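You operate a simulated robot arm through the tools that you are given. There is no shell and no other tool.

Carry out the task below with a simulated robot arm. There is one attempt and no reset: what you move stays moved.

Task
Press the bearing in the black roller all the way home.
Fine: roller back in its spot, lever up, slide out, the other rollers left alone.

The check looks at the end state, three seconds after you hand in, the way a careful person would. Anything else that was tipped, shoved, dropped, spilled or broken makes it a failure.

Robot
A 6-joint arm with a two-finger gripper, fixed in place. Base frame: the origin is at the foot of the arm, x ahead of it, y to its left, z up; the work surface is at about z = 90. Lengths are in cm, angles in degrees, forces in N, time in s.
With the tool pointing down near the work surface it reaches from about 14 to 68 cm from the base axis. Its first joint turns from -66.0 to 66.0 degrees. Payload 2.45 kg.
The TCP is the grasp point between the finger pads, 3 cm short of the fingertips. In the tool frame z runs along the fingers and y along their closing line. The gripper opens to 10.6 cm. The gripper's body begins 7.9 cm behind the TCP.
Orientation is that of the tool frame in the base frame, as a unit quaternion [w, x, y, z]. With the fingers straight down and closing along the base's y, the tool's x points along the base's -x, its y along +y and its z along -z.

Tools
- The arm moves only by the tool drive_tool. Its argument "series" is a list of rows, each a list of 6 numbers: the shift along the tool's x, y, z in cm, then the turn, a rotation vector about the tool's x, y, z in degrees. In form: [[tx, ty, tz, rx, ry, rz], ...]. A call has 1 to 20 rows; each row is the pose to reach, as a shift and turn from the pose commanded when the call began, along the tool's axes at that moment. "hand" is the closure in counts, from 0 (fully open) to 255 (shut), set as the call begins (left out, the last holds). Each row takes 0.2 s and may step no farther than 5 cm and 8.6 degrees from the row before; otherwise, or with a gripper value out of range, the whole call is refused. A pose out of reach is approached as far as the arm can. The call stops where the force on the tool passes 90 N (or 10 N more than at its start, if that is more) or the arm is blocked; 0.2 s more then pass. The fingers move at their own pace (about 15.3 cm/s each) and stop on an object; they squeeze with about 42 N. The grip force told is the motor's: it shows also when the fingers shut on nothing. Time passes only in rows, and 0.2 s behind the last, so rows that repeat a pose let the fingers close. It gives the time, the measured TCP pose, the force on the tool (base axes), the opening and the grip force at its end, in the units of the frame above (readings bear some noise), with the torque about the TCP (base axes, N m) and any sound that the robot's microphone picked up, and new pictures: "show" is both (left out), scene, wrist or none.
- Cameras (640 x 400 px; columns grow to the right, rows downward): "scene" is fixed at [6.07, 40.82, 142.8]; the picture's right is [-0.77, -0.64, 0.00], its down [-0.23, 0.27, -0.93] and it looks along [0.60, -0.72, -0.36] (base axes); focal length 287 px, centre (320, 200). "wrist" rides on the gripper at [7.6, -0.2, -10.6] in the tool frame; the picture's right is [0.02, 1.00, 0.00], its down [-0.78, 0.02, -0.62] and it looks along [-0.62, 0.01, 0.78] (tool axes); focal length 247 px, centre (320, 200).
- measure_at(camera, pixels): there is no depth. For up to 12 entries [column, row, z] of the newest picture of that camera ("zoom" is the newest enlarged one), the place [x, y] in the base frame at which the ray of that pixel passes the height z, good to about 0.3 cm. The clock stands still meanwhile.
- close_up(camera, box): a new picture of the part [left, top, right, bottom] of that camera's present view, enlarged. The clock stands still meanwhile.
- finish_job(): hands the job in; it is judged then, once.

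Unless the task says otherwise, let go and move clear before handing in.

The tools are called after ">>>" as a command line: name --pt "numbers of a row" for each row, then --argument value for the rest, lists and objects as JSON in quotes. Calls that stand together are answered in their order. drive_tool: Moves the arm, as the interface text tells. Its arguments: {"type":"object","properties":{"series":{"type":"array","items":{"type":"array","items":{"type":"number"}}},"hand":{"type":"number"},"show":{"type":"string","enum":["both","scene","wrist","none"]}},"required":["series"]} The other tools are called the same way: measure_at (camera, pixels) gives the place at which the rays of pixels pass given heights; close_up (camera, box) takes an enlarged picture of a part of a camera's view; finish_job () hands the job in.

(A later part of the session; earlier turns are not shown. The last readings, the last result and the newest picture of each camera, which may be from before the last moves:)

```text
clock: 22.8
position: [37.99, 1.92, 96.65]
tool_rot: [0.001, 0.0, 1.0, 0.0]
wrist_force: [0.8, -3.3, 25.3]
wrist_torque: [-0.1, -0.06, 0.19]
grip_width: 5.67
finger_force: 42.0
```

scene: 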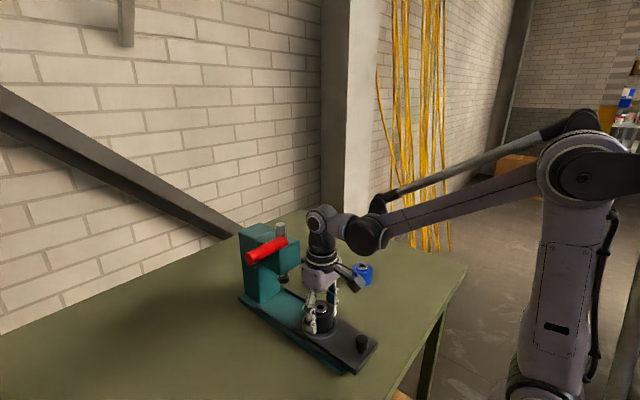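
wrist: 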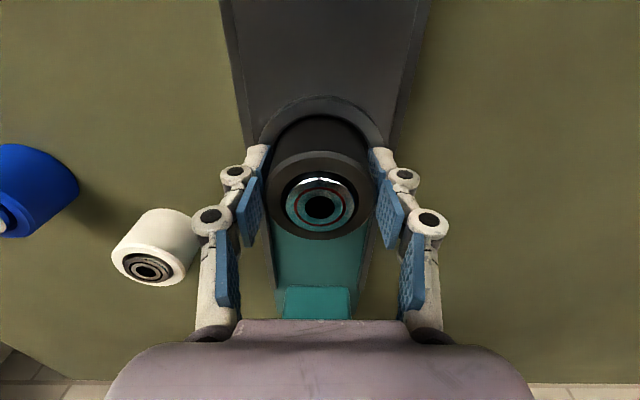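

Contact: 25 N upward at TCP z≈96.65, so the roller bottom is down (or the fingertips meet the ring). I'll ease off 0.05 and release.

>>> drive_tool --pt "0 0 -0.08 0 0 0" --pt "0 0 -0.08 0 0 0" --show "none"

>>> drive_tool --pt "0 0 0 0 0 0" --pt "0 0 0 0 0 0" --pt "0 0 0 0 0 0" --hand 50

>>> close_up --camera "scene" --box '[280, 270, 370, 360]'

>>> close_up --camera "wrist" --box '[230, 70, 410, 250]'

```text
clock: 23.4
position: [37.98, 2.02, 96.64]
tool_rot: [-0.001, -0.001, 1.0, 0.0]
wrist_force: [-0.8, -3.8, 9.3]
wrist_torque: [-0.21, -0.03, -0.03]
grip_width: 5.69
finger_force: 41.9
```

```text
clock: 24.2
position: [38.11, 2.03, 96.65]
tool_rot: [-0.001, 0.001, 1.0, 0.0]
wrist_force: [0.2, -0.2, 0.6]
wrist_torque: [0.0, 0.0, -0.01]
grip_width: 8.53
finger_force: 0.1
```

scene: 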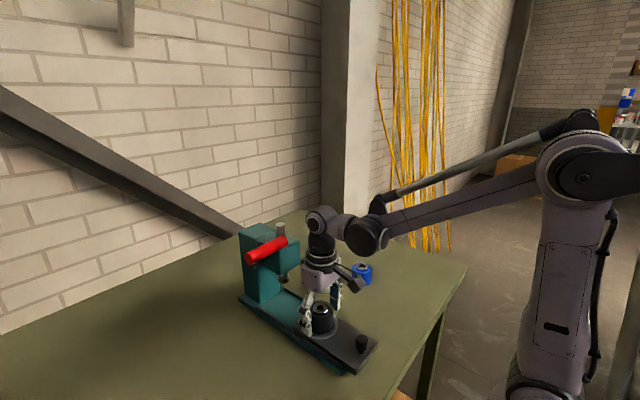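
wrist: 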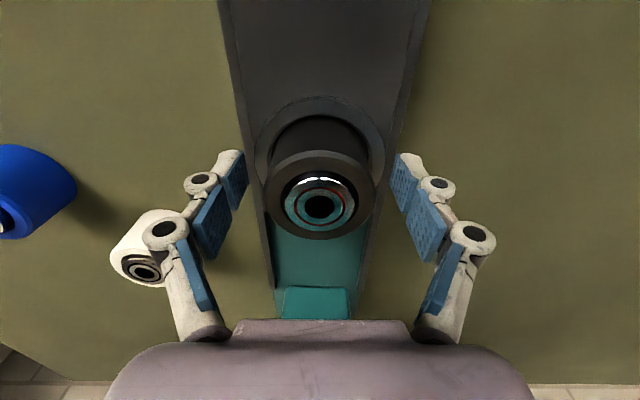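

```text
4.44 times, centred on (325, 315) of scene
```

zoom: 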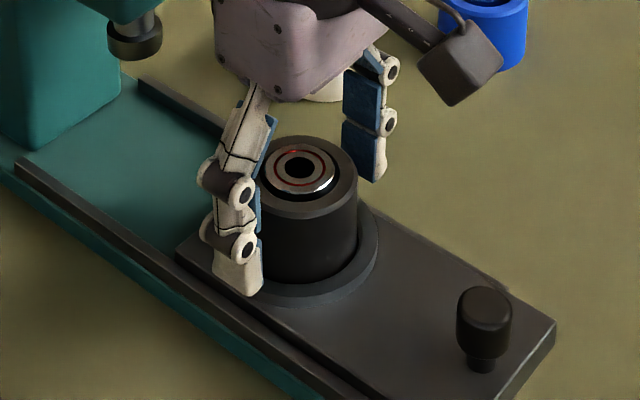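

```text
2.22 times, centred on (320, 160) of wrist
```

zoom: 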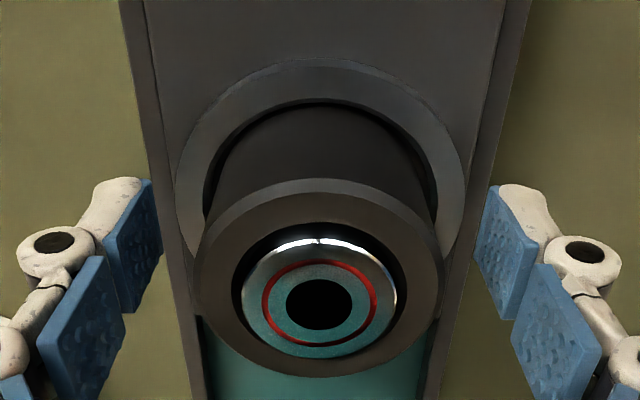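

The roller sits in the ring, upright, bearing still proud. I'll raise straight up, clear of everything, and head over the knob.

>>> drive_tool --pt "0 0 -1 0 0 0" --pt "0 0 -4 0 0 0" --pt "0 0 -8 0 0 0" --pt "2 0 -11 0 0 0" --pt "6 0 -12 0 0 0" --pt "10 0 -12 0 0 0" --pt "12 0 -12 0 0 0" --pt "12 0 -12 0 0 0"

>>> close_up --camera "scene" --box '[230, 210, 400, 380]'

>>> close_up --camera "wrist" --box '[220, 60, 420, 260]'

```text
clock: 26.0
position: [25.92, 1.76, 108.73]
tool_rot: [0.0, 0.0, 1.0, 0.0]
wrist_force: [0.5, 0.2, 0.0]
wrist_torque: [0.02, -0.02, -0.01]
grip_width: 8.51
finger_force: 0.1
```

scene: 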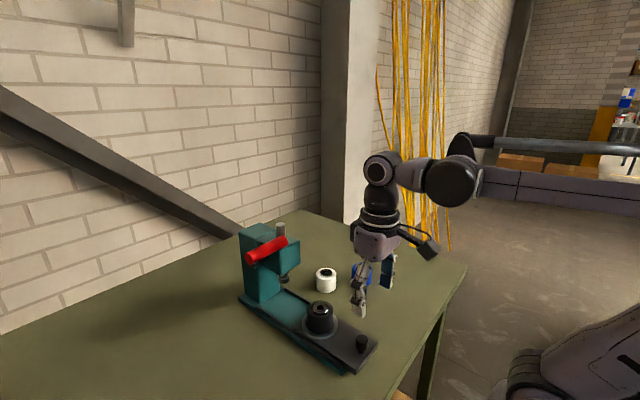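
wrist: 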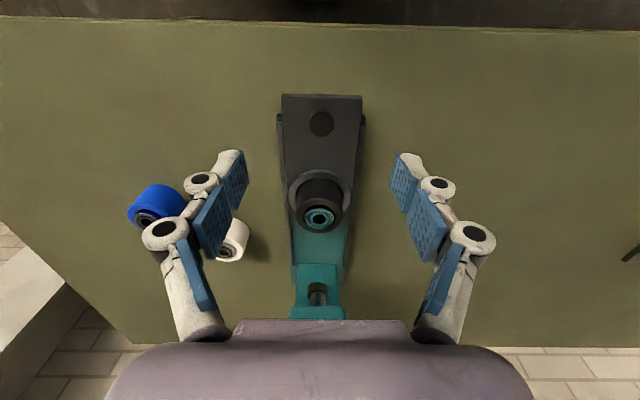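

```text
2.35 times, centred on (315, 295) of scene
```

zoom: 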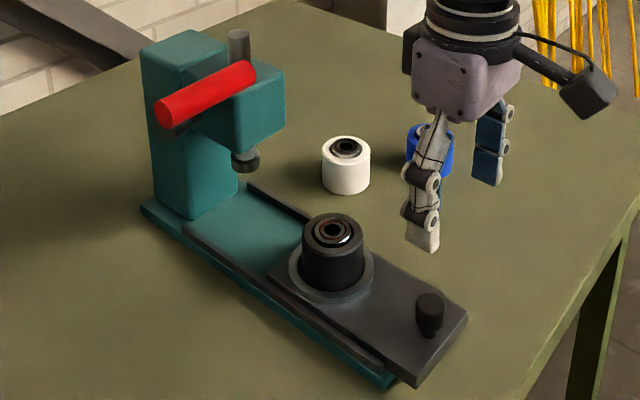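

```text
2.00 times, centred on (320, 160) of wrist
```

zoom: 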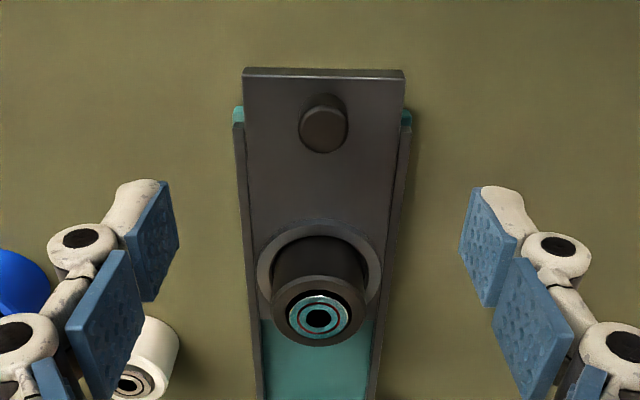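

The knob top is at wrist zoom (324,131), i.e. about (27.3, 1.95), diameter ≈2.3. I'll partly close to ~5.5 cm, descend around it and check before gripping.

>>> drive_tool --pt "-0.7 0 3 0 0 0" --pt "-1.4 0 7 0 0 0" --pt "-1.4 0 10 0 0 0" --pt "-1.4 0 12 0 0 0" --pt "-1.4 0 12 0 0 0" --hand 100

>>> close_up --camera "scene" --box '[310, 280, 410, 380]'

```text
clock: 27.2
position: [27.39, 2.0, 96.72]
tool_rot: [0.0, -0.001, 1.0, 0.0]
wrist_force: [0.2, 0.3, -0.9]
wrist_torque: [-0.01, 0.02, -0.01]
grip_width: 6.45
finger_force: 0.0
```

scene: 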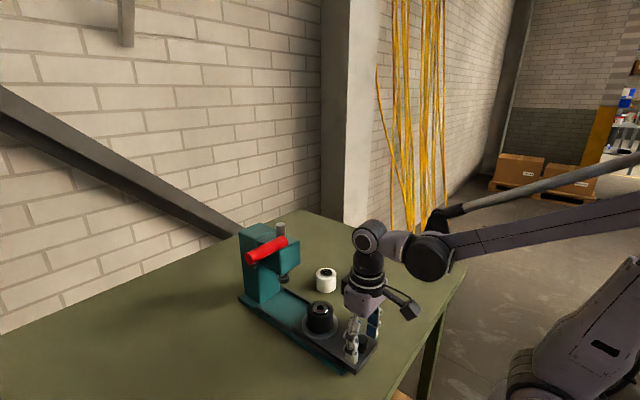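
wrist: 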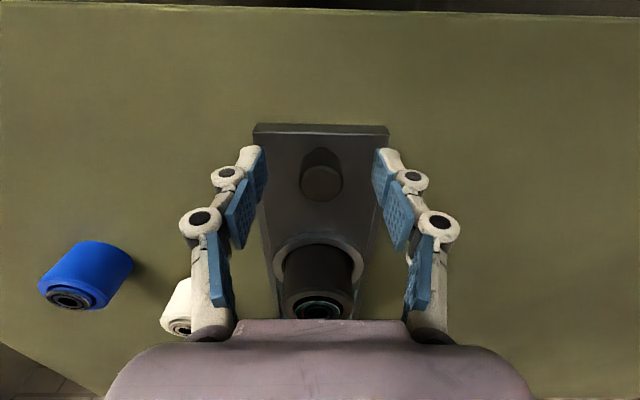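

```text
4.00 times, centred on (360, 330) of scene
```

zoom: 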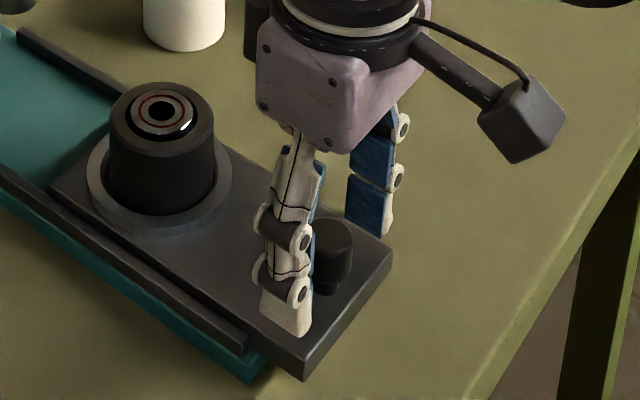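

The knob is centred between the fingers (wrist (321,182)). Gripping it, then pushing the slide in the first 2 cm gently.

>>> drive_tool --pt "0 0 0 0 0 0" --pt "0 0 0 0 0 0" --pt "0 0 0 0 0 0" --hand 255 --show "none"

>>> drive_tool --pt "-0.1 0 0 0 0 0" --pt "-0.3 0 0 0 0 0" --pt "-0.6 0 0 0 0 0" --pt "-1.0 0 0 0 0 0" --pt "-1.5 0 0 0 0 0" --pt "-2 0 0 0 0 0"

```text
clock: 28.0
position: [27.37, 1.94, 96.59]
tool_rot: [0.001, -0.001, 1.0, 0.001]
wrist_force: [0.6, 8.3, -2.4]
wrist_torque: [0.2, 0.07, -0.01]
grip_width: 2.4
finger_force: 45.1
```

```text
clock: 29.4
position: [29.42, 2.07, 96.61]
tool_rot: [0.0, 0.0, 1.0, 0.002]
wrist_force: [-2.1, 16.1, -8.0]
wrist_torque: [0.19, 0.59, -0.06]
grip_width: 2.39
finger_force: 44.9
```

scene: 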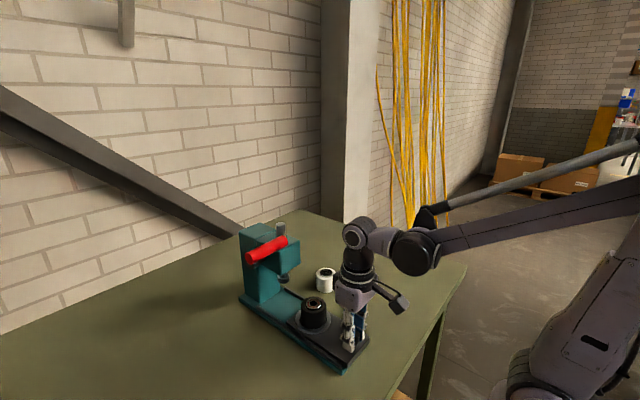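
wrist: 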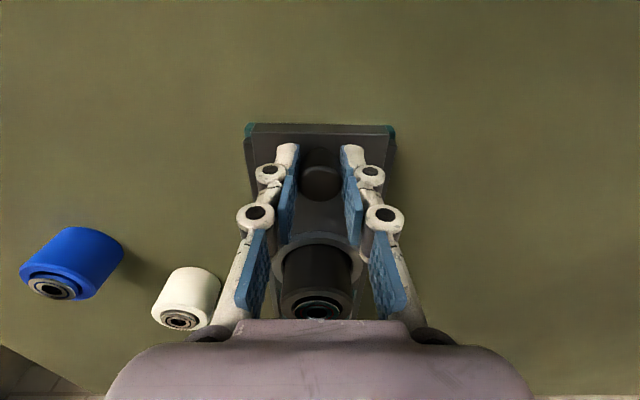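

The slide follows (roller at (317,290) moves with it), but there's a 16 N side force in +y, so the knob's track lies slightly more to +y. I'll correct y by 0.1 and read again.

>>> drive_tool --pt "0 0.1 0.03 0 0 0" --pt "0 0.1 0.03 0 0 0" --show "none"

```text
clock: 30.0
position: [29.52, 2.1, 96.59]
tool_rot: [0.001, 0.0, 1.0, -0.001]
wrist_force: [-1.3, 6.8, 13.2]
wrist_torque: [0.28, 0.24, 0.19]
grip_width: 2.39
finger_force: 45.0
```

Side force fell to 6.8 N. I'll keep pushing in steps, adding a slight y correction and reading the forces.

>>> drive_tool --pt "-0.4 0.07 -0.02 0 0 0" --pt "-0.9 0.07 -0.02 0 0 0" --pt "-1.4 0.07 -0.02 0 0 0" --pt "-1.9 0.07 -0.02 0 0 0" --pt "-2.4 0.07 -0.02 0 0 0" --pt "-2.9 0.07 -0.02 0 0 0" --show "none"

```text
clock: 31.4
position: [32.26, 2.07, 96.76]
tool_rot: [0.0, -0.001, 1.0, 0.0]
wrist_force: [-1.6, -3.0, -0.2]
wrist_torque: [-0.18, -0.14, -0.17]
grip_width: 2.39
finger_force: 45.3
```

Forces are now small. Continuing 3 cm further and checking the pictures for clearance near the press head and ram.

>>> drive_tool --pt "-0.5 0 0 0 0 0" --pt "-1.0 0 0 0 0 0" --pt "-1.5 0 0 0 0 0" --pt "-2.0 0 0 0 0 0" --pt "-2.5 0 0 0 0 0" --pt "-3 0 0 0 0 0"

>>> close_up --camera "scene" --box '[230, 200, 370, 370]'

```text
clock: 32.8
position: [35.39, 2.08, 96.68]
tool_rot: [0.0, 0.0, 1.0, -0.002]
wrist_force: [-1.4, -18.3, 9.5]
wrist_torque: [-0.33, 0.34, -0.18]
grip_width: 2.37
finger_force: 45.4
```

scene: 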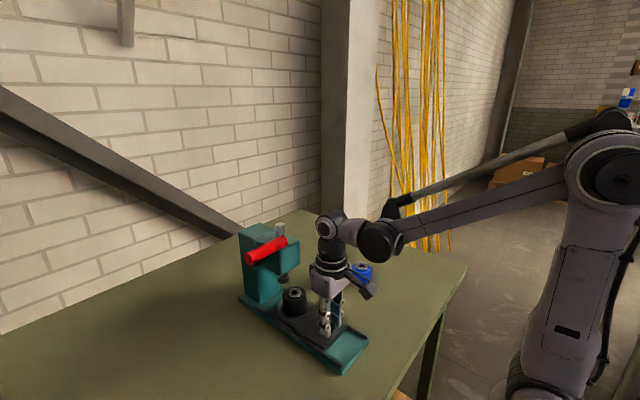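
wrist: 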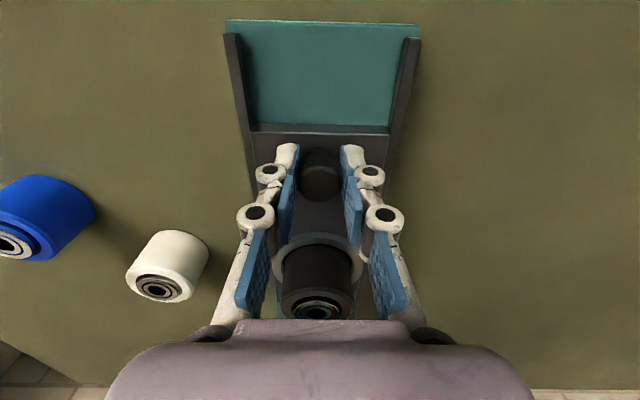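

```text
2.35 times, centred on (300, 285) of scene
```

zoom: 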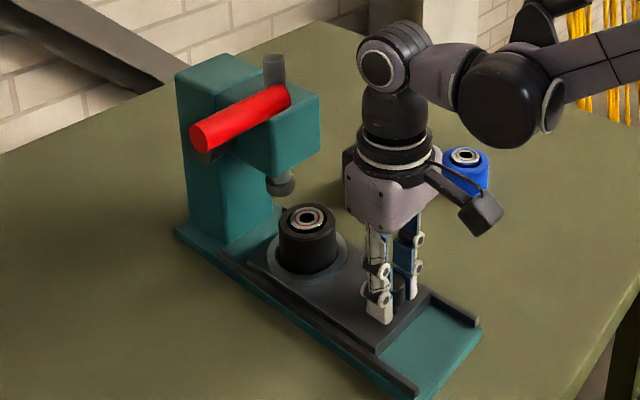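

Slide is 8 cm in, with a −18 N side force (now slightly too far +y). I'll check where the press head's front face lies before going farther.

>>> measure_at --camera "scene" --pixels '[[279.75, 274.5, 102], [279.75, 274.5, 103], [279.75, 274.5, 104], [300, 262.3, 102], [300, 262.3, 103], [300, 262.3, 104], [280.3, 251, 110], [280.3, 251, 112], [300, 239, 110], [300, 239, 112], [283, 280, 100], [283, 280, 101]]'

>>> drive_tool --pt "0 -0.12 -0.01 0 0 0" --pt "0 -0.12 -0.01 0 0 0" --show "none"

```text
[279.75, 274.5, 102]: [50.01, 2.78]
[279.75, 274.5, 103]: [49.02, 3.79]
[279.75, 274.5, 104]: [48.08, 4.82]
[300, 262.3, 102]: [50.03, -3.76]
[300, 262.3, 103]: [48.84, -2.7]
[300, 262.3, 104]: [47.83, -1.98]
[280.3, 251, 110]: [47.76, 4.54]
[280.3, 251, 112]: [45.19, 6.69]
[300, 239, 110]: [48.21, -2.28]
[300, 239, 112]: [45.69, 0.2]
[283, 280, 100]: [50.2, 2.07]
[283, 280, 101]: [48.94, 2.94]
```

```text
clock: 33.4
position: [35.49, 2.05, 96.64]
tool_rot: [0.0, 0.0, 1.0, 0.0]
wrist_force: [-0.8, -10.9, -3.6]
wrist_torque: [-0.29, 0.24, 0.0]
grip_width: 2.38
finger_force: 44.8
```

Head front is at x≈47.2 and the ram near x≈50.3, so there's room; total travel should be ≈12.2 cm (knob to ≈39.5). Continuing the push, then creeping to the end stop.

>>> drive_tool --pt "-0.5 -0.08 0 0 0 0" --pt "-1.0 -0.08 0 0 0 0" --pt "-1.5 -0.08 0 0 0 0" --pt "-2.0 -0.08 0 0 0 0" --pt "-2.5 -0.08 0 0 0 0" --pt "-2.8 -0.08 0 0 0 0"

>>> close_up --camera "scene" --box '[230, 200, 370, 370]'

```text
clock: 34.8
position: [38.32, 1.98, 96.69]
tool_rot: [0.0, -0.001, 1.0, 0.002]
wrist_force: [0.3, 6.2, -21.3]
wrist_torque: [0.18, 0.13, 0.01]
grip_width: 2.41
finger_force: 45.1
```

scene: 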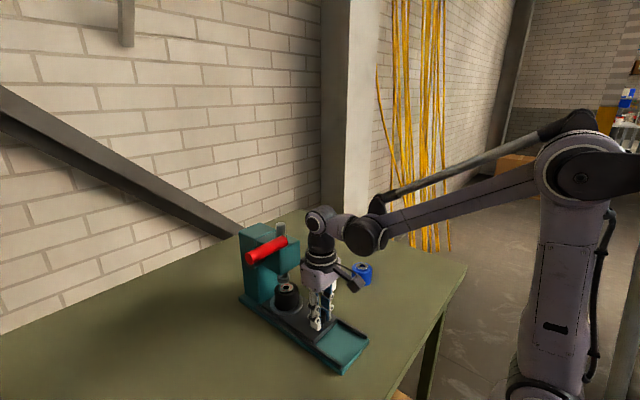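
wrist: 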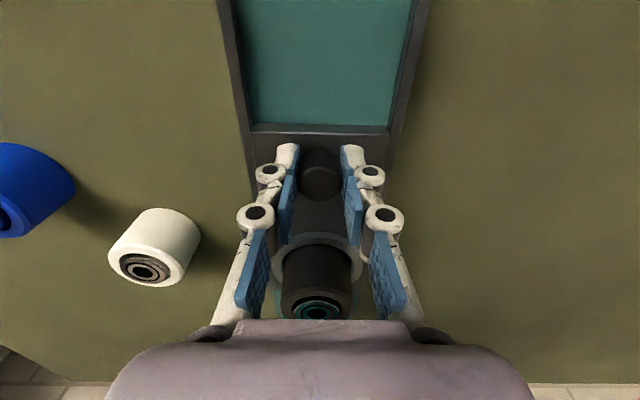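

```text
2.35 times, centred on (300, 285) of scene
```

zoom: 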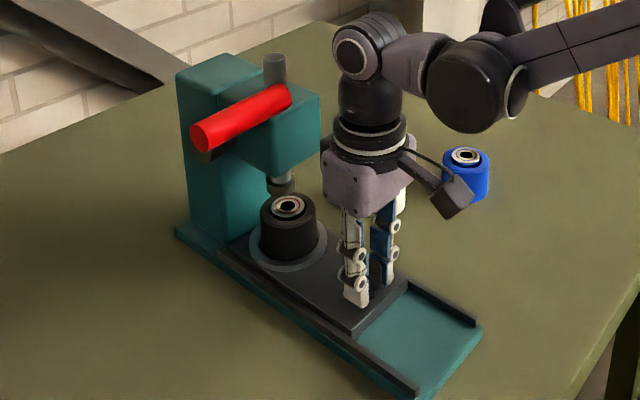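

The slide is 11 cm in; the roller is nearly under the ram (scene zoom (288,215) vs punch (280,182)). Creeping the last bit toward the stop.

>>> drive_tool --pt "-0.2 -0.02 0.03 0 0 0" --pt "-0.4 -0.02 0.03 0 0 0" --pt "-0.6 -0.02 0.03 0 0 0" --pt "-0.8 -0.02 0.03 0 0 0" --show "none"

```text
clock: 35.8
position: [38.83, 1.99, 96.6]
tool_rot: [0.0, 0.0, 1.0, 0.001]
wrist_force: [-1.1, 12.9, -19.1]
wrist_torque: [0.36, -0.56, 0.22]
grip_width: 2.4
finger_force: 45.1
```

>>> drive_tool --pt "-0.1 0.05 0.02 0 0 0" --pt "-0.2 0.05 0.02 0 0 0" --pt "-0.3 0.05 0.02 0 0 0" --pt "-0.4 0.05 0.02 0 0 0"

>>> close_up --camera "scene" --box '[240, 230, 330, 340]'

```text
clock: 36.8
position: [39.03, 2.01, 96.62]
tool_rot: [-0.005, 0.001, 1.0, 0.0]
wrist_force: [-30.3, 13.7, -10.1]
wrist_torque: [0.22, 0.13, 0.1]
grip_width: 2.41
finger_force: 44.9
```

scene: 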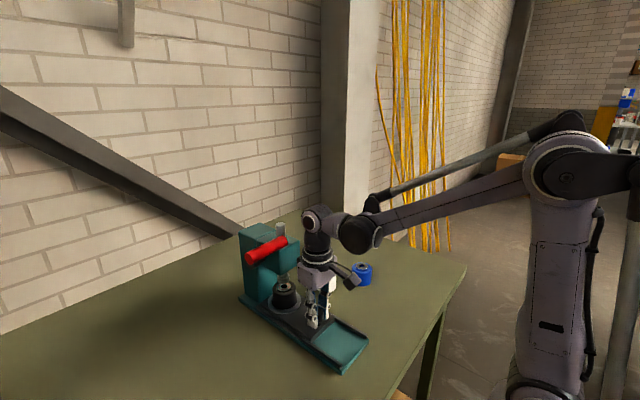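
wrist: 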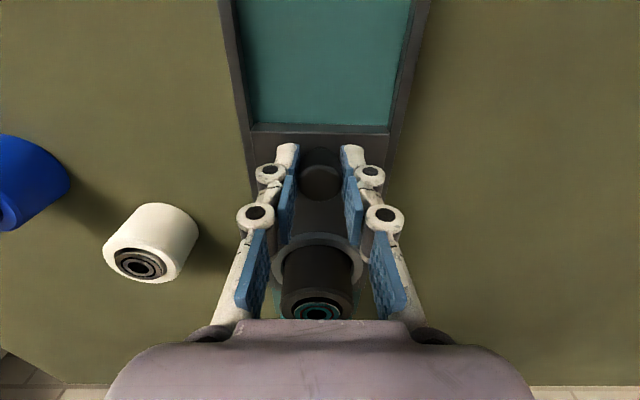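

```text
3.64 times, centred on (285, 285) of scene
```

zoom: 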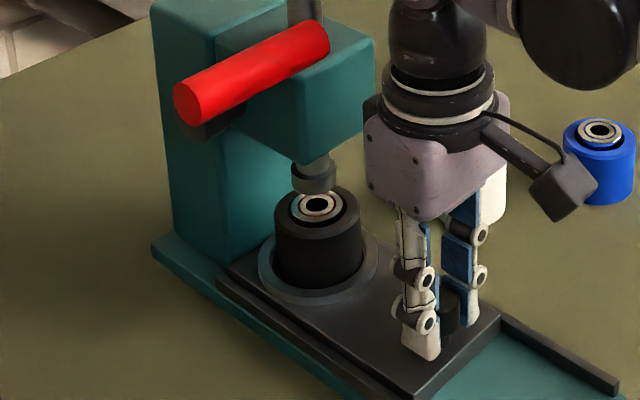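

The slide hit its stop at knob x≈39.03 (−30 N in x), and the scene zoom shows the punch (314,185) right over the bearing (317,207). I'll relax, release the knob, and back away upward.

>>> drive_tool --pt "0.25 0 0 0 0 0" --pt "0.25 0 0 0 0 0" --show "none"

>>> drive_tool --pt "0 0 0 0 0 0" --pt "0 0 0 0 0 0" --pt "0 0 -1 0 0 0" --pt "0 0 -3 0 0 0" --pt "2 0 -6 0 0 0" --pt "6 0 -9 0 0 0" --pt "10 0 -11 0 0 0" --pt "10 0 -11 0 0 0" --hand 120

>>> close_up --camera "scene" --box '[240, 230, 330, 340]'

>>> close_up --camera "wrist" --box '[220, 150, 420, 320]'

```text
clock: 37.4
position: [39.03, 2.07, 96.55]
tool_rot: [-0.002, -0.001, 1.0, 0.001]
wrist_force: [-12.8, 11.7, -9.1]
wrist_torque: [0.28, 1.53, 0.03]
grip_width: 2.39
finger_force: 45.0
```

```text
clock: 39.2
position: [29.19, 1.87, 107.58]
tool_rot: [0.0, 0.0, 1.0, 0.0]
wrist_force: [0.6, 0.8, 0.5]
wrist_torque: [0.02, 0.01, 0.01]
grip_width: 5.64
finger_force: 0.0
```

scene: 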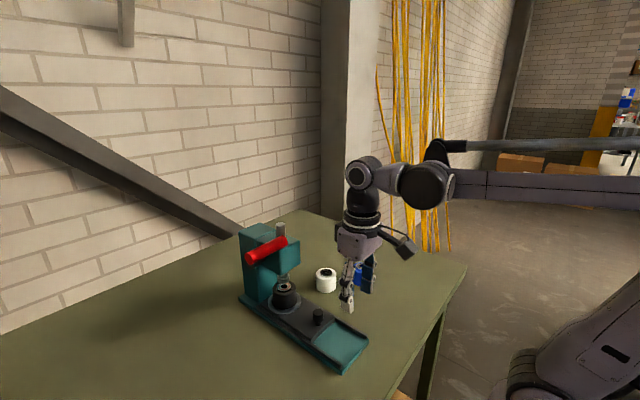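
wrist: 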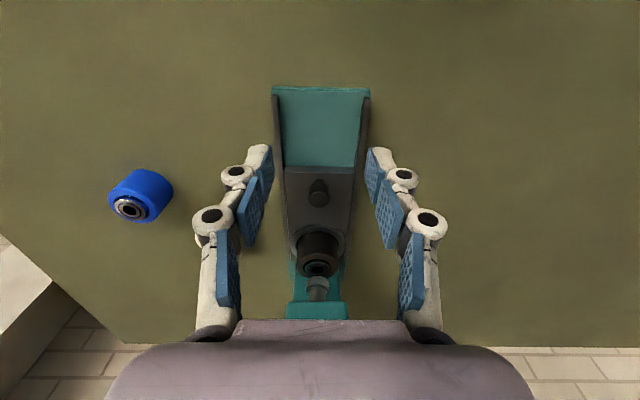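

```text
3.64 times, centred on (285, 285) of scene
```

zoom: 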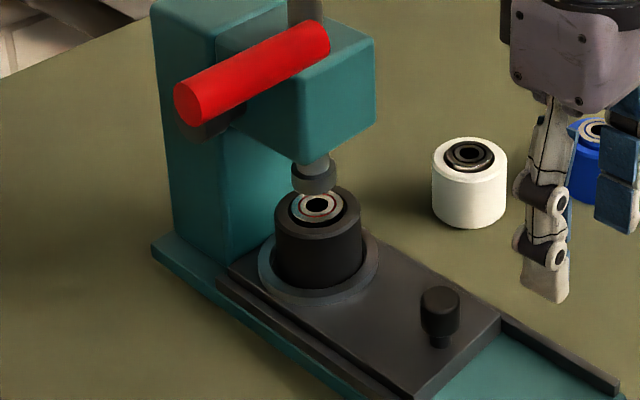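

```text
2.35 times, centred on (320, 235) of wrist
```

zoom: 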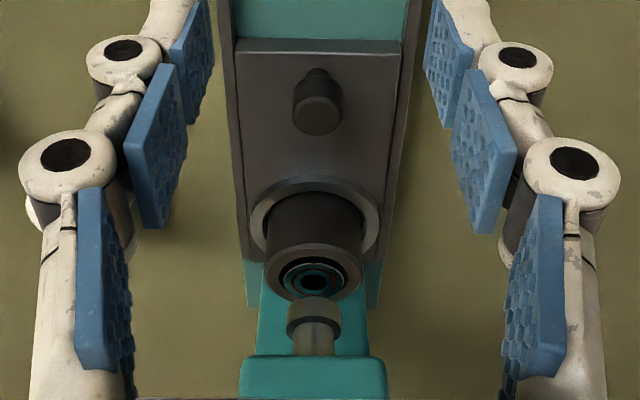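

The slide stayed in place with roller under the ram. Next I'll close the fingers and come over the red handle (axis ≈ x 43, z 115.6) to push it down from above with the fingertips.

>>> drive_tool --pt "0 0 -4 0 0 0" --pt "0 1 -8 0 0 0" --pt "0 3 -12 0 0 0" --pt "-2 6 -14.5 0 0 0" --pt "-5 9 -14.5 0 0 0" --pt "-8.5 10.1 -14.5 0 0 0" --pt "-8.5 10.1 -14.5 0 0 0" --hand 255

>>> close_up --camera "wrist" --box '[200, 120, 440, 320]'

>>> close_up --camera "scene" --box '[210, 130, 350, 310]'

```text
clock: 40.8
position: [37.56, 12.05, 122.07]
tool_rot: [0.001, 0.0, 1.0, 0.0]
wrist_force: [0.7, 0.0, 0.3]
wrist_torque: [-0.04, 0.0, 0.0]
grip_width: 0.0
finger_force: 29.0
```

scene: 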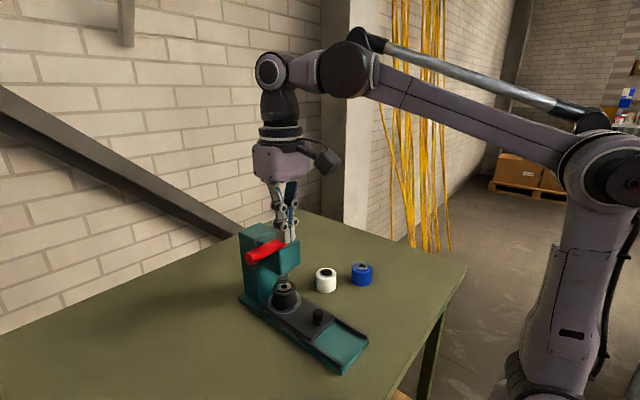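
wrist: 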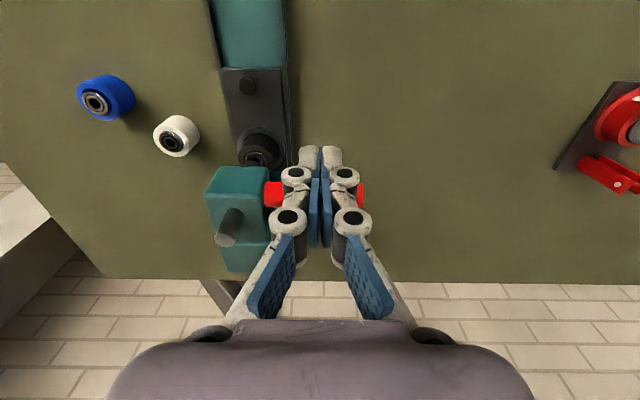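

```text
2.00 times, centred on (320, 220) of wrist
```

zoom: 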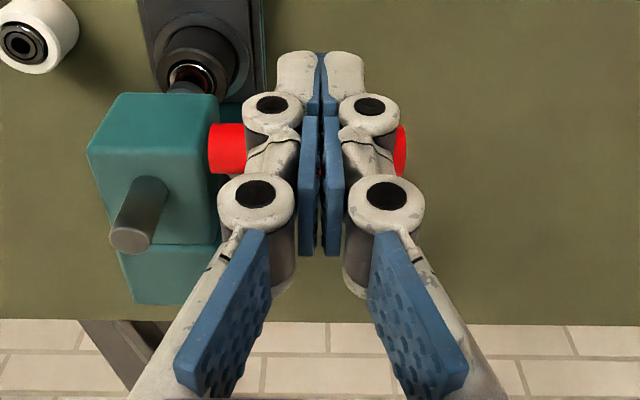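

```text
2.22 times, centred on (280, 220) of scene
```

zoom: 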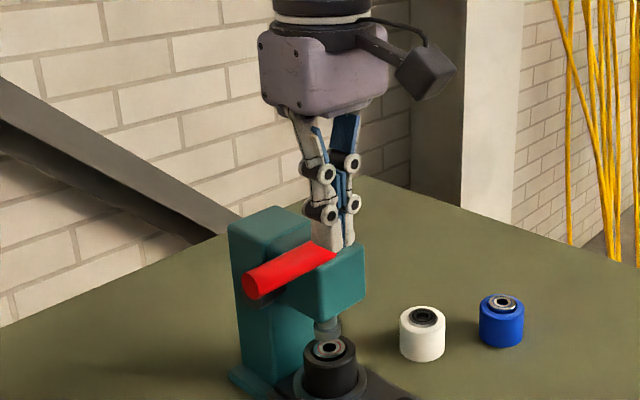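

The handle's red ends show at rows 182–207, giving its axis x≈42.9, z≈115.6, radius ≈1.05, y 7.1–15.6. I'll move over it and approach the top (z≈116.7) slowly.

>>> drive_tool --pt "-2 -0.3 0 0 0 0" --pt "-4 -0.5 0 0 0 0" --pt "-5.3 -0.5 0 0 0 0" --pt "-5.3 -0.5 1.0 0 0 0" --pt "-5.3 -0.5 1.8 0 0 0" --pt "-5.3 -0.5 1.8 0 0 0"

>>> close_up --camera "scene" --box '[210, 180, 310, 310]'

>>> close_up --camera "wrist" --box '[220, 100, 420, 260]'

```text
clock: 42.2
position: [42.83, 11.53, 120.33]
tool_rot: [0.0, -0.001, 1.0, -0.001]
wrist_force: [-0.3, 0.4, -0.5]
wrist_torque: [0.01, 0.0, 0.0]
grip_width: 0.02
finger_force: 28.5
```

scene: 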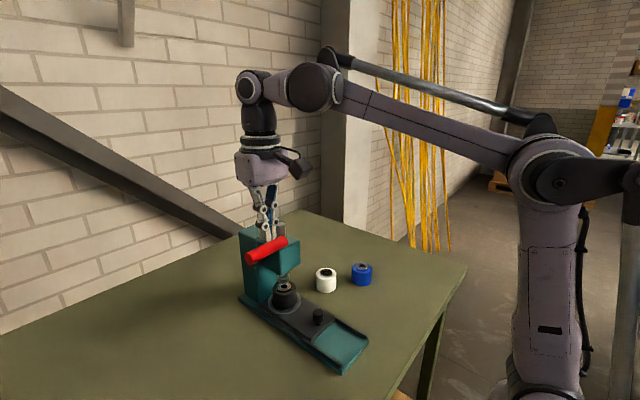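
wrist: 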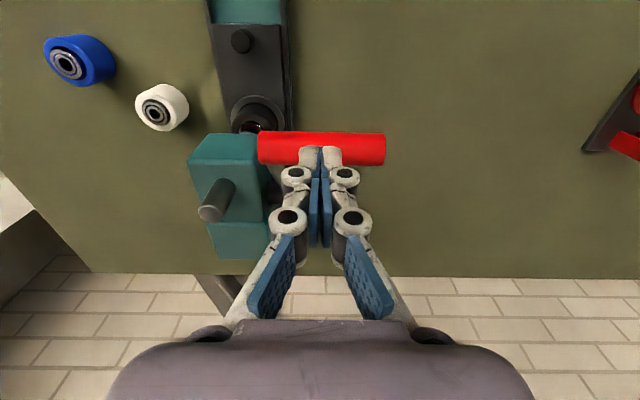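

```text
3.08 times, centred on (260, 245) of scene
```

zoom: 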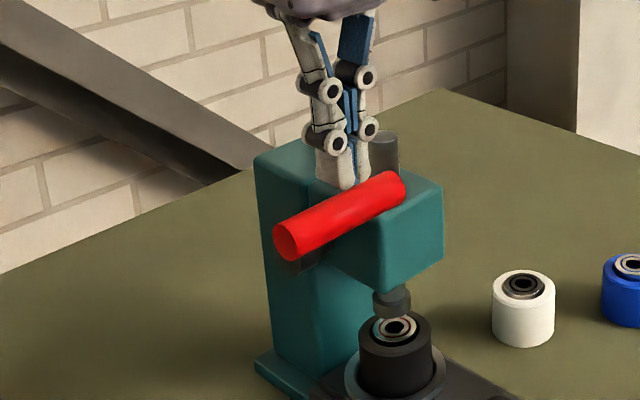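

```text
2.50 times, centred on (320, 180) of wrist
```

zoom: 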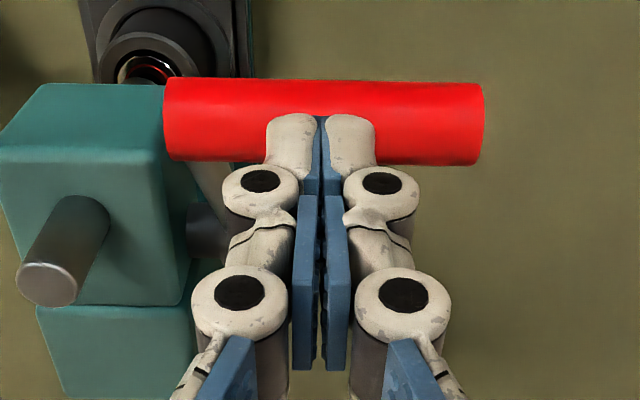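

The fingertips are right over the handle axis (x≈42.95), ~0.6 cm above it. Creeping down to contact.

>>> drive_tool --pt "0 0 0.2 0 0 0" --pt "0 0 0.4 0 0 0" --pt "0 0 0.55 0 0 0" --pt "0 0 0.7 0 0 0" --show "none"

```text
clock: 43.2
position: [42.88, 11.45, 119.59]
tool_rot: [0.0, 0.0, 1.0, -0.001]
wrist_force: [0.9, 0.8, -0.4]
wrist_torque: [0.02, 0.01, 0.0]
grip_width: 0.01
finger_force: 29.1
```

>>> drive_tool --pt "0 0 0.1 0 0 0" --pt "0 0 0.2 0 0 0" --pt "0 0 0.3 0 0 0" --pt "0 0 0.3 0 0 0" --show "none"

```text
clock: 44.2
position: [42.82, 11.55, 119.29]
tool_rot: [0.0, 0.0, 1.0, 0.0]
wrist_force: [0.1, 0.1, -0.1]
wrist_torque: [-0.01, -0.01, 0.03]
grip_width: 0.01
finger_force: 28.6
```

No force yet at TCP 119.3; I'll look before going farther.

>>> drive_tool --pt "0 0 0.15 0 0 0" --pt "0 0 0.3 0 0 0" --pt "0 0 0.3 0 0 0"

>>> close_up --camera "scene" --box '[230, 200, 310, 310]'

>>> close_up --camera "wrist" --box '[220, 100, 420, 260]'

```text
clock: 45.0
position: [42.92, 11.5, 119.01]
tool_rot: [-0.001, 0.0, 1.0, 0.0]
wrist_force: [-1.4, -0.2, 1.6]
wrist_torque: [-0.02, 0.04, 0.02]
grip_width: 0.6
finger_force: 28.7
```

scene: 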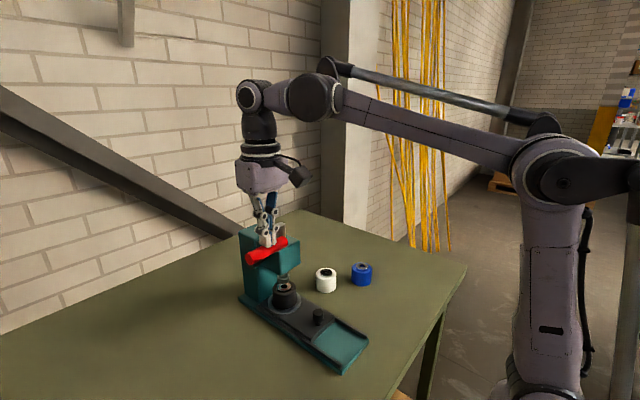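
wrist: 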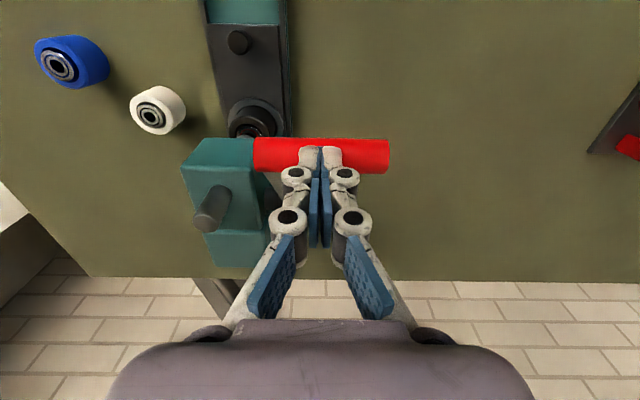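

```text
3.64 times, centred on (270, 255) of scene
```

zoom: 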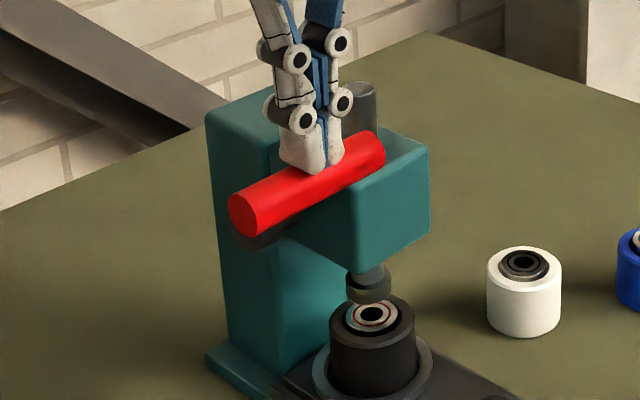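

```text
2.50 times, centred on (320, 180) of wrist
```

zoom: 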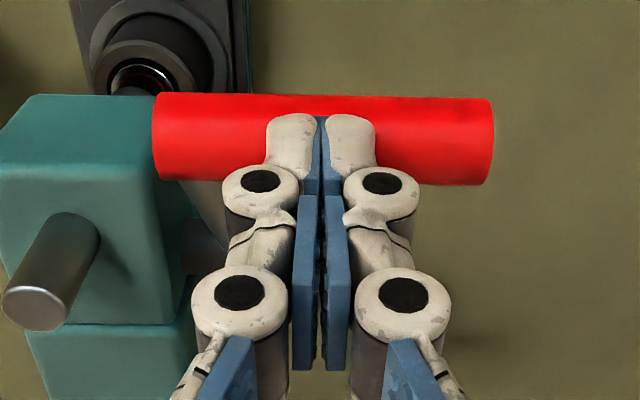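

Contact just began (grip width 0.6, 1.6 N) and the lever feels light. I'll push a short way along the arc (down and toward −x) and watch force and finger spread.

>>> drive_tool --pt "0.2 0 0.25 0 0 0" --pt "0.4 0 0.5 0 0 0" --pt "0.6 0 0.75 0 0 0" --pt "0.85 0 1.0 0 0 0"

>>> close_up --camera "scene" --box '[230, 200, 310, 310]'

>>> close_up --camera "wrist" --box '[220, 100, 420, 260]'

```text
clock: 46.0
position: [42.09, 11.49, 118.04]
tool_rot: [0.001, -0.001, 1.0, 0.0]
wrist_force: [0.4, -0.2, 0.6]
wrist_torque: [0.01, -0.04, 0.01]
grip_width: 0.03
finger_force: 28.8
```

scene: 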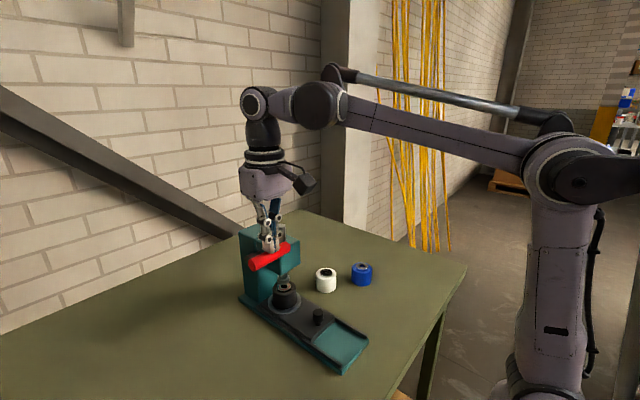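
wrist: 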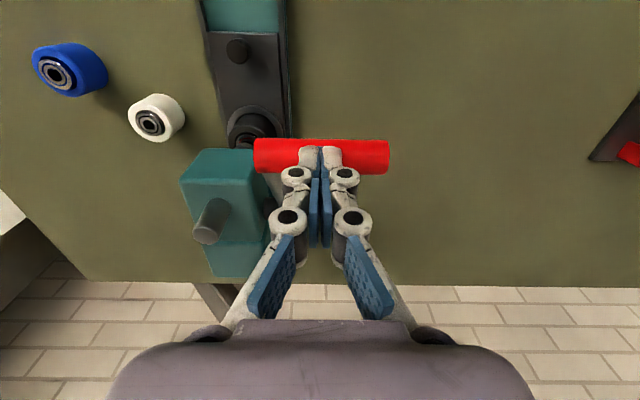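

```text
3.64 times, centred on (270, 255) of scene
```

zoom: 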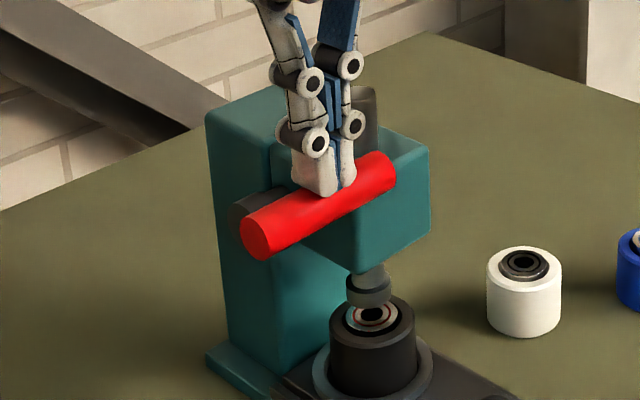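

```text
2.50 times, centred on (320, 180) of wrist
```

zoom: 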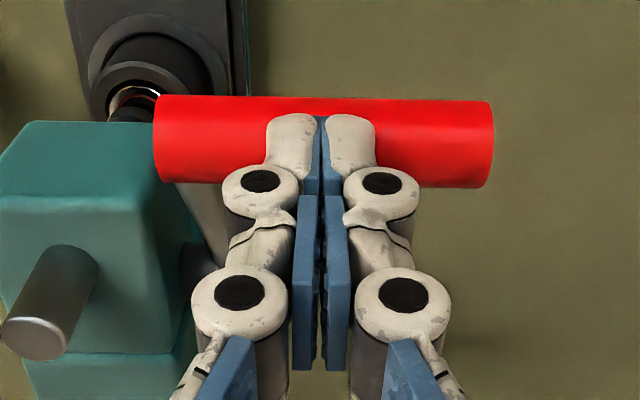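

The lever follows under the fingertips with under 1 N and the punch is descending. Continuing along the arc, 2 cm more.

>>> drive_tool --pt "0.3 0 0.4 0 0 0" --pt "0.55 0 0.8 0 0 0" --pt "0.8 0 1.2 0 0 0" --pt "1.0 0 1.6 0 0 0" --pt "1.2 0 2.0 0 0 0"

>>> close_up --camera "scene" --box '[230, 200, 310, 310]'

```text
clock: 47.2
position: [40.93, 11.43, 116.02]
tool_rot: [0.0, -0.001, 1.0, 0.0]
wrist_force: [-0.8, -0.7, 1.4]
wrist_torque: [-0.02, 0.03, -0.02]
grip_width: 0.6
finger_force: 28.6
```

scene: 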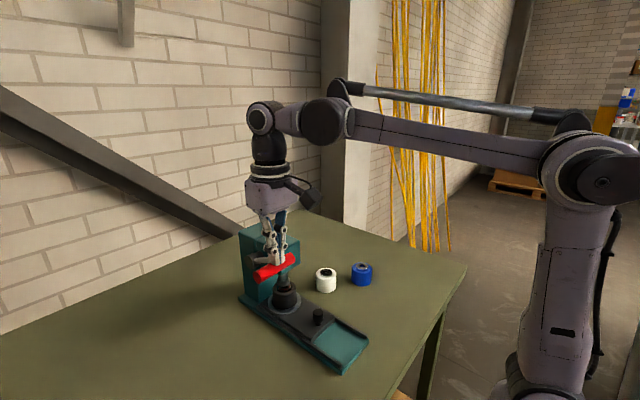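
wrist: 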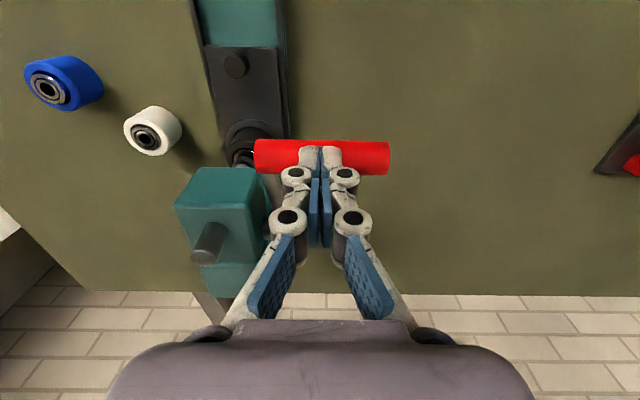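

```text
3.64 times, centred on (270, 255) of scene
```

zoom: 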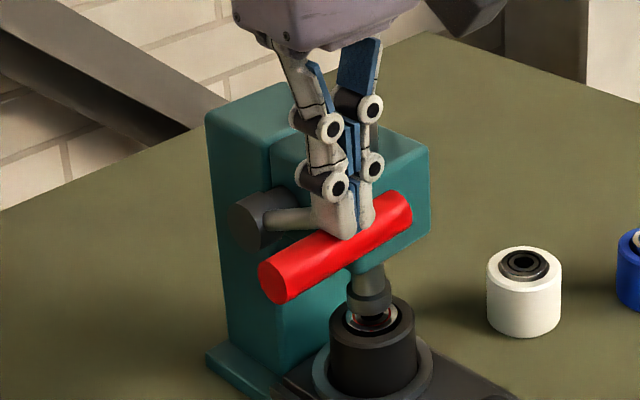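

The punch is now nearly on the bearing (zoom (368,300) over (370,320)). Continuing in smaller steps, watching force.

>>> drive_tool --pt "0.12 0 0.25 0 0 0" --pt "0.24 0 0.5 0 0 0" --pt "0.36 0 0.75 0 0 0" --pt "0.45 0 1.0 0 0 0"

>>> close_up --camera "scene" --box '[230, 200, 310, 310]'

```text
clock: 48.2
position: [40.3, 11.49, 115.06]
tool_rot: [0.0, 0.0, 1.0, 0.001]
wrist_force: [0.8, -1.1, 1.0]
wrist_torque: [-0.04, -0.01, 0.0]
grip_width: 0.61
finger_force: 28.3
```

scene: 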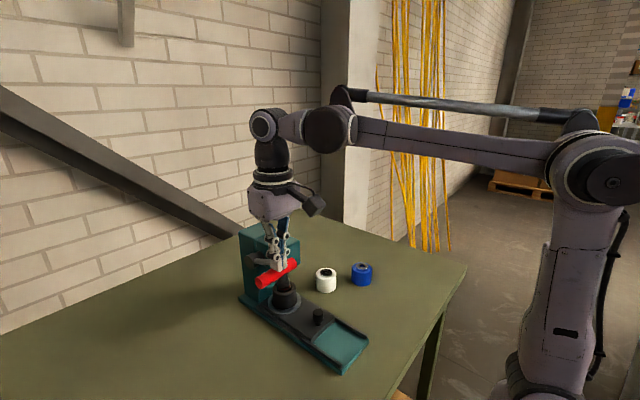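
wrist: 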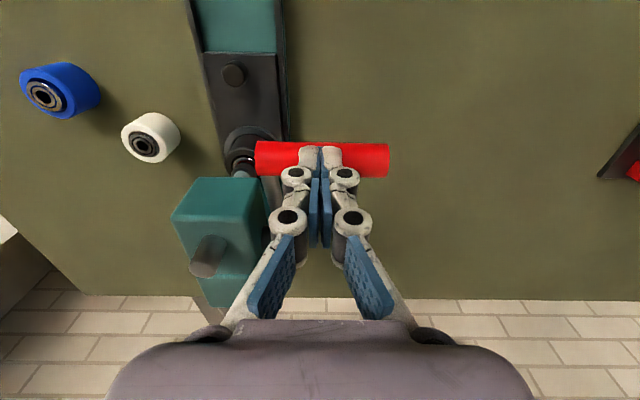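

```text
3.64 times, centred on (270, 255) of scene
```

zoom: 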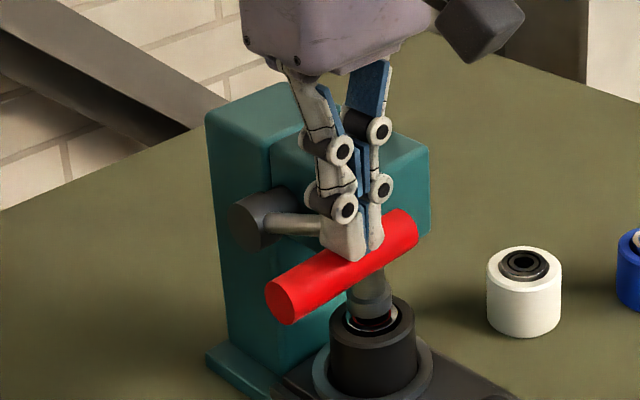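

The punch has reached the bearing; the handle axis (row 160) is ≈0.6 cm on the +x side of the fingertips, so now I'll push straight down in small steps.

>>> drive_tool --pt "0 0 0.2 0 0 0" --pt "0 0 0.4 0 0 0" --pt "0 0 0.6 0 0 0" --pt "0 0 0.8 0 0 0"

>>> close_up --camera "scene" --box '[230, 200, 310, 310]'

```text
clock: 49.2
position: [40.33, 11.44, 114.34]
tool_rot: [0.0, -0.001, 1.0, 0.0]
wrist_force: [-1.0, 0.5, 0.1]
wrist_torque: [-0.01, 0.02, 0.02]
grip_width: 0.6
finger_force: 28.8
```

scene: 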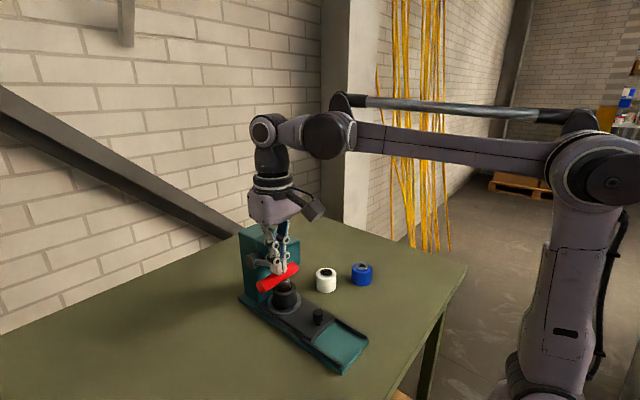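
wrist: 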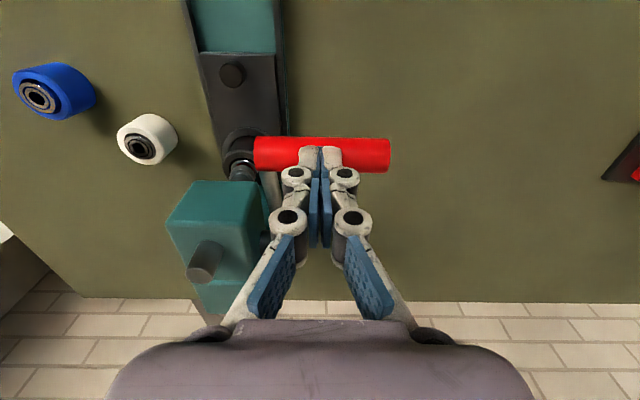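

```text
3.64 times, centred on (270, 255) of scene
```

zoom: 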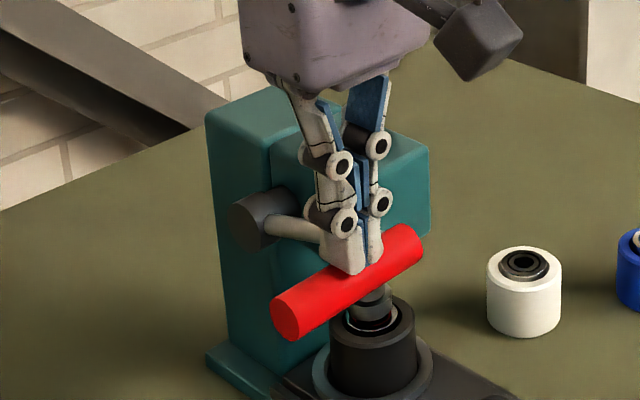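

Still nearly no load. Continuing straight down in small steps.

>>> drive_tool --pt "0 0 0.2 0 0 0" --pt "0 0 0.4 0 0 0" --pt "0 0 0.6 0 0 0" --pt "0 0 0.8 0 0 0"

>>> close_up --camera "scene" --box '[230, 200, 310, 310]'

>>> close_up --camera "wrist" --box '[180, 100, 420, 260]'

```text
clock: 50.2
position: [40.42, 11.4, 113.51]
tool_rot: [0.0, 0.0, 1.0, 0.0]
wrist_force: [-0.1, -0.3, 0.2]
wrist_torque: [-0.03, 0.02, -0.02]
grip_width: 0.57
finger_force: 28.8
```

scene: 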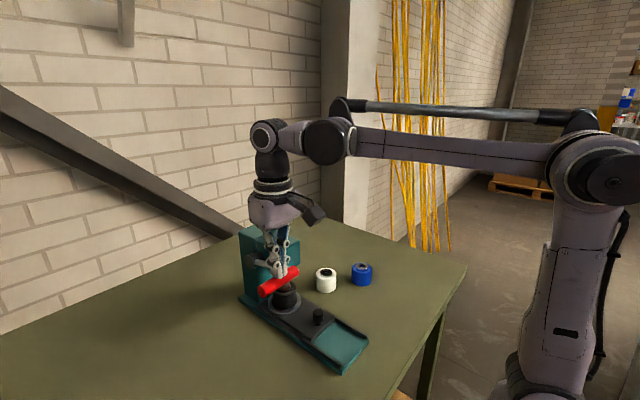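
wrist: 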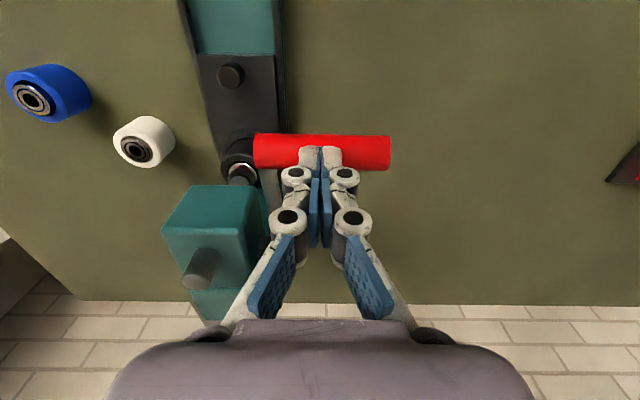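

```text
3.64 times, centred on (270, 255) of scene
```

zoom: 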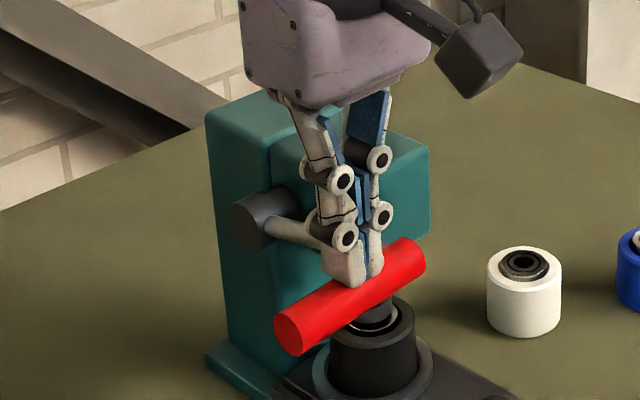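

```text
2.50 times, centred on (300, 180) of wrist
```

zoom: 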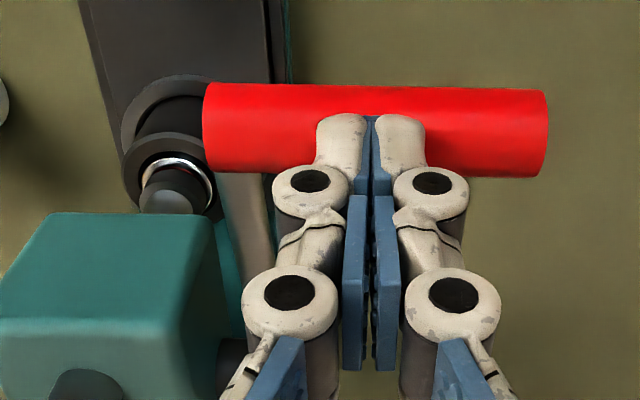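

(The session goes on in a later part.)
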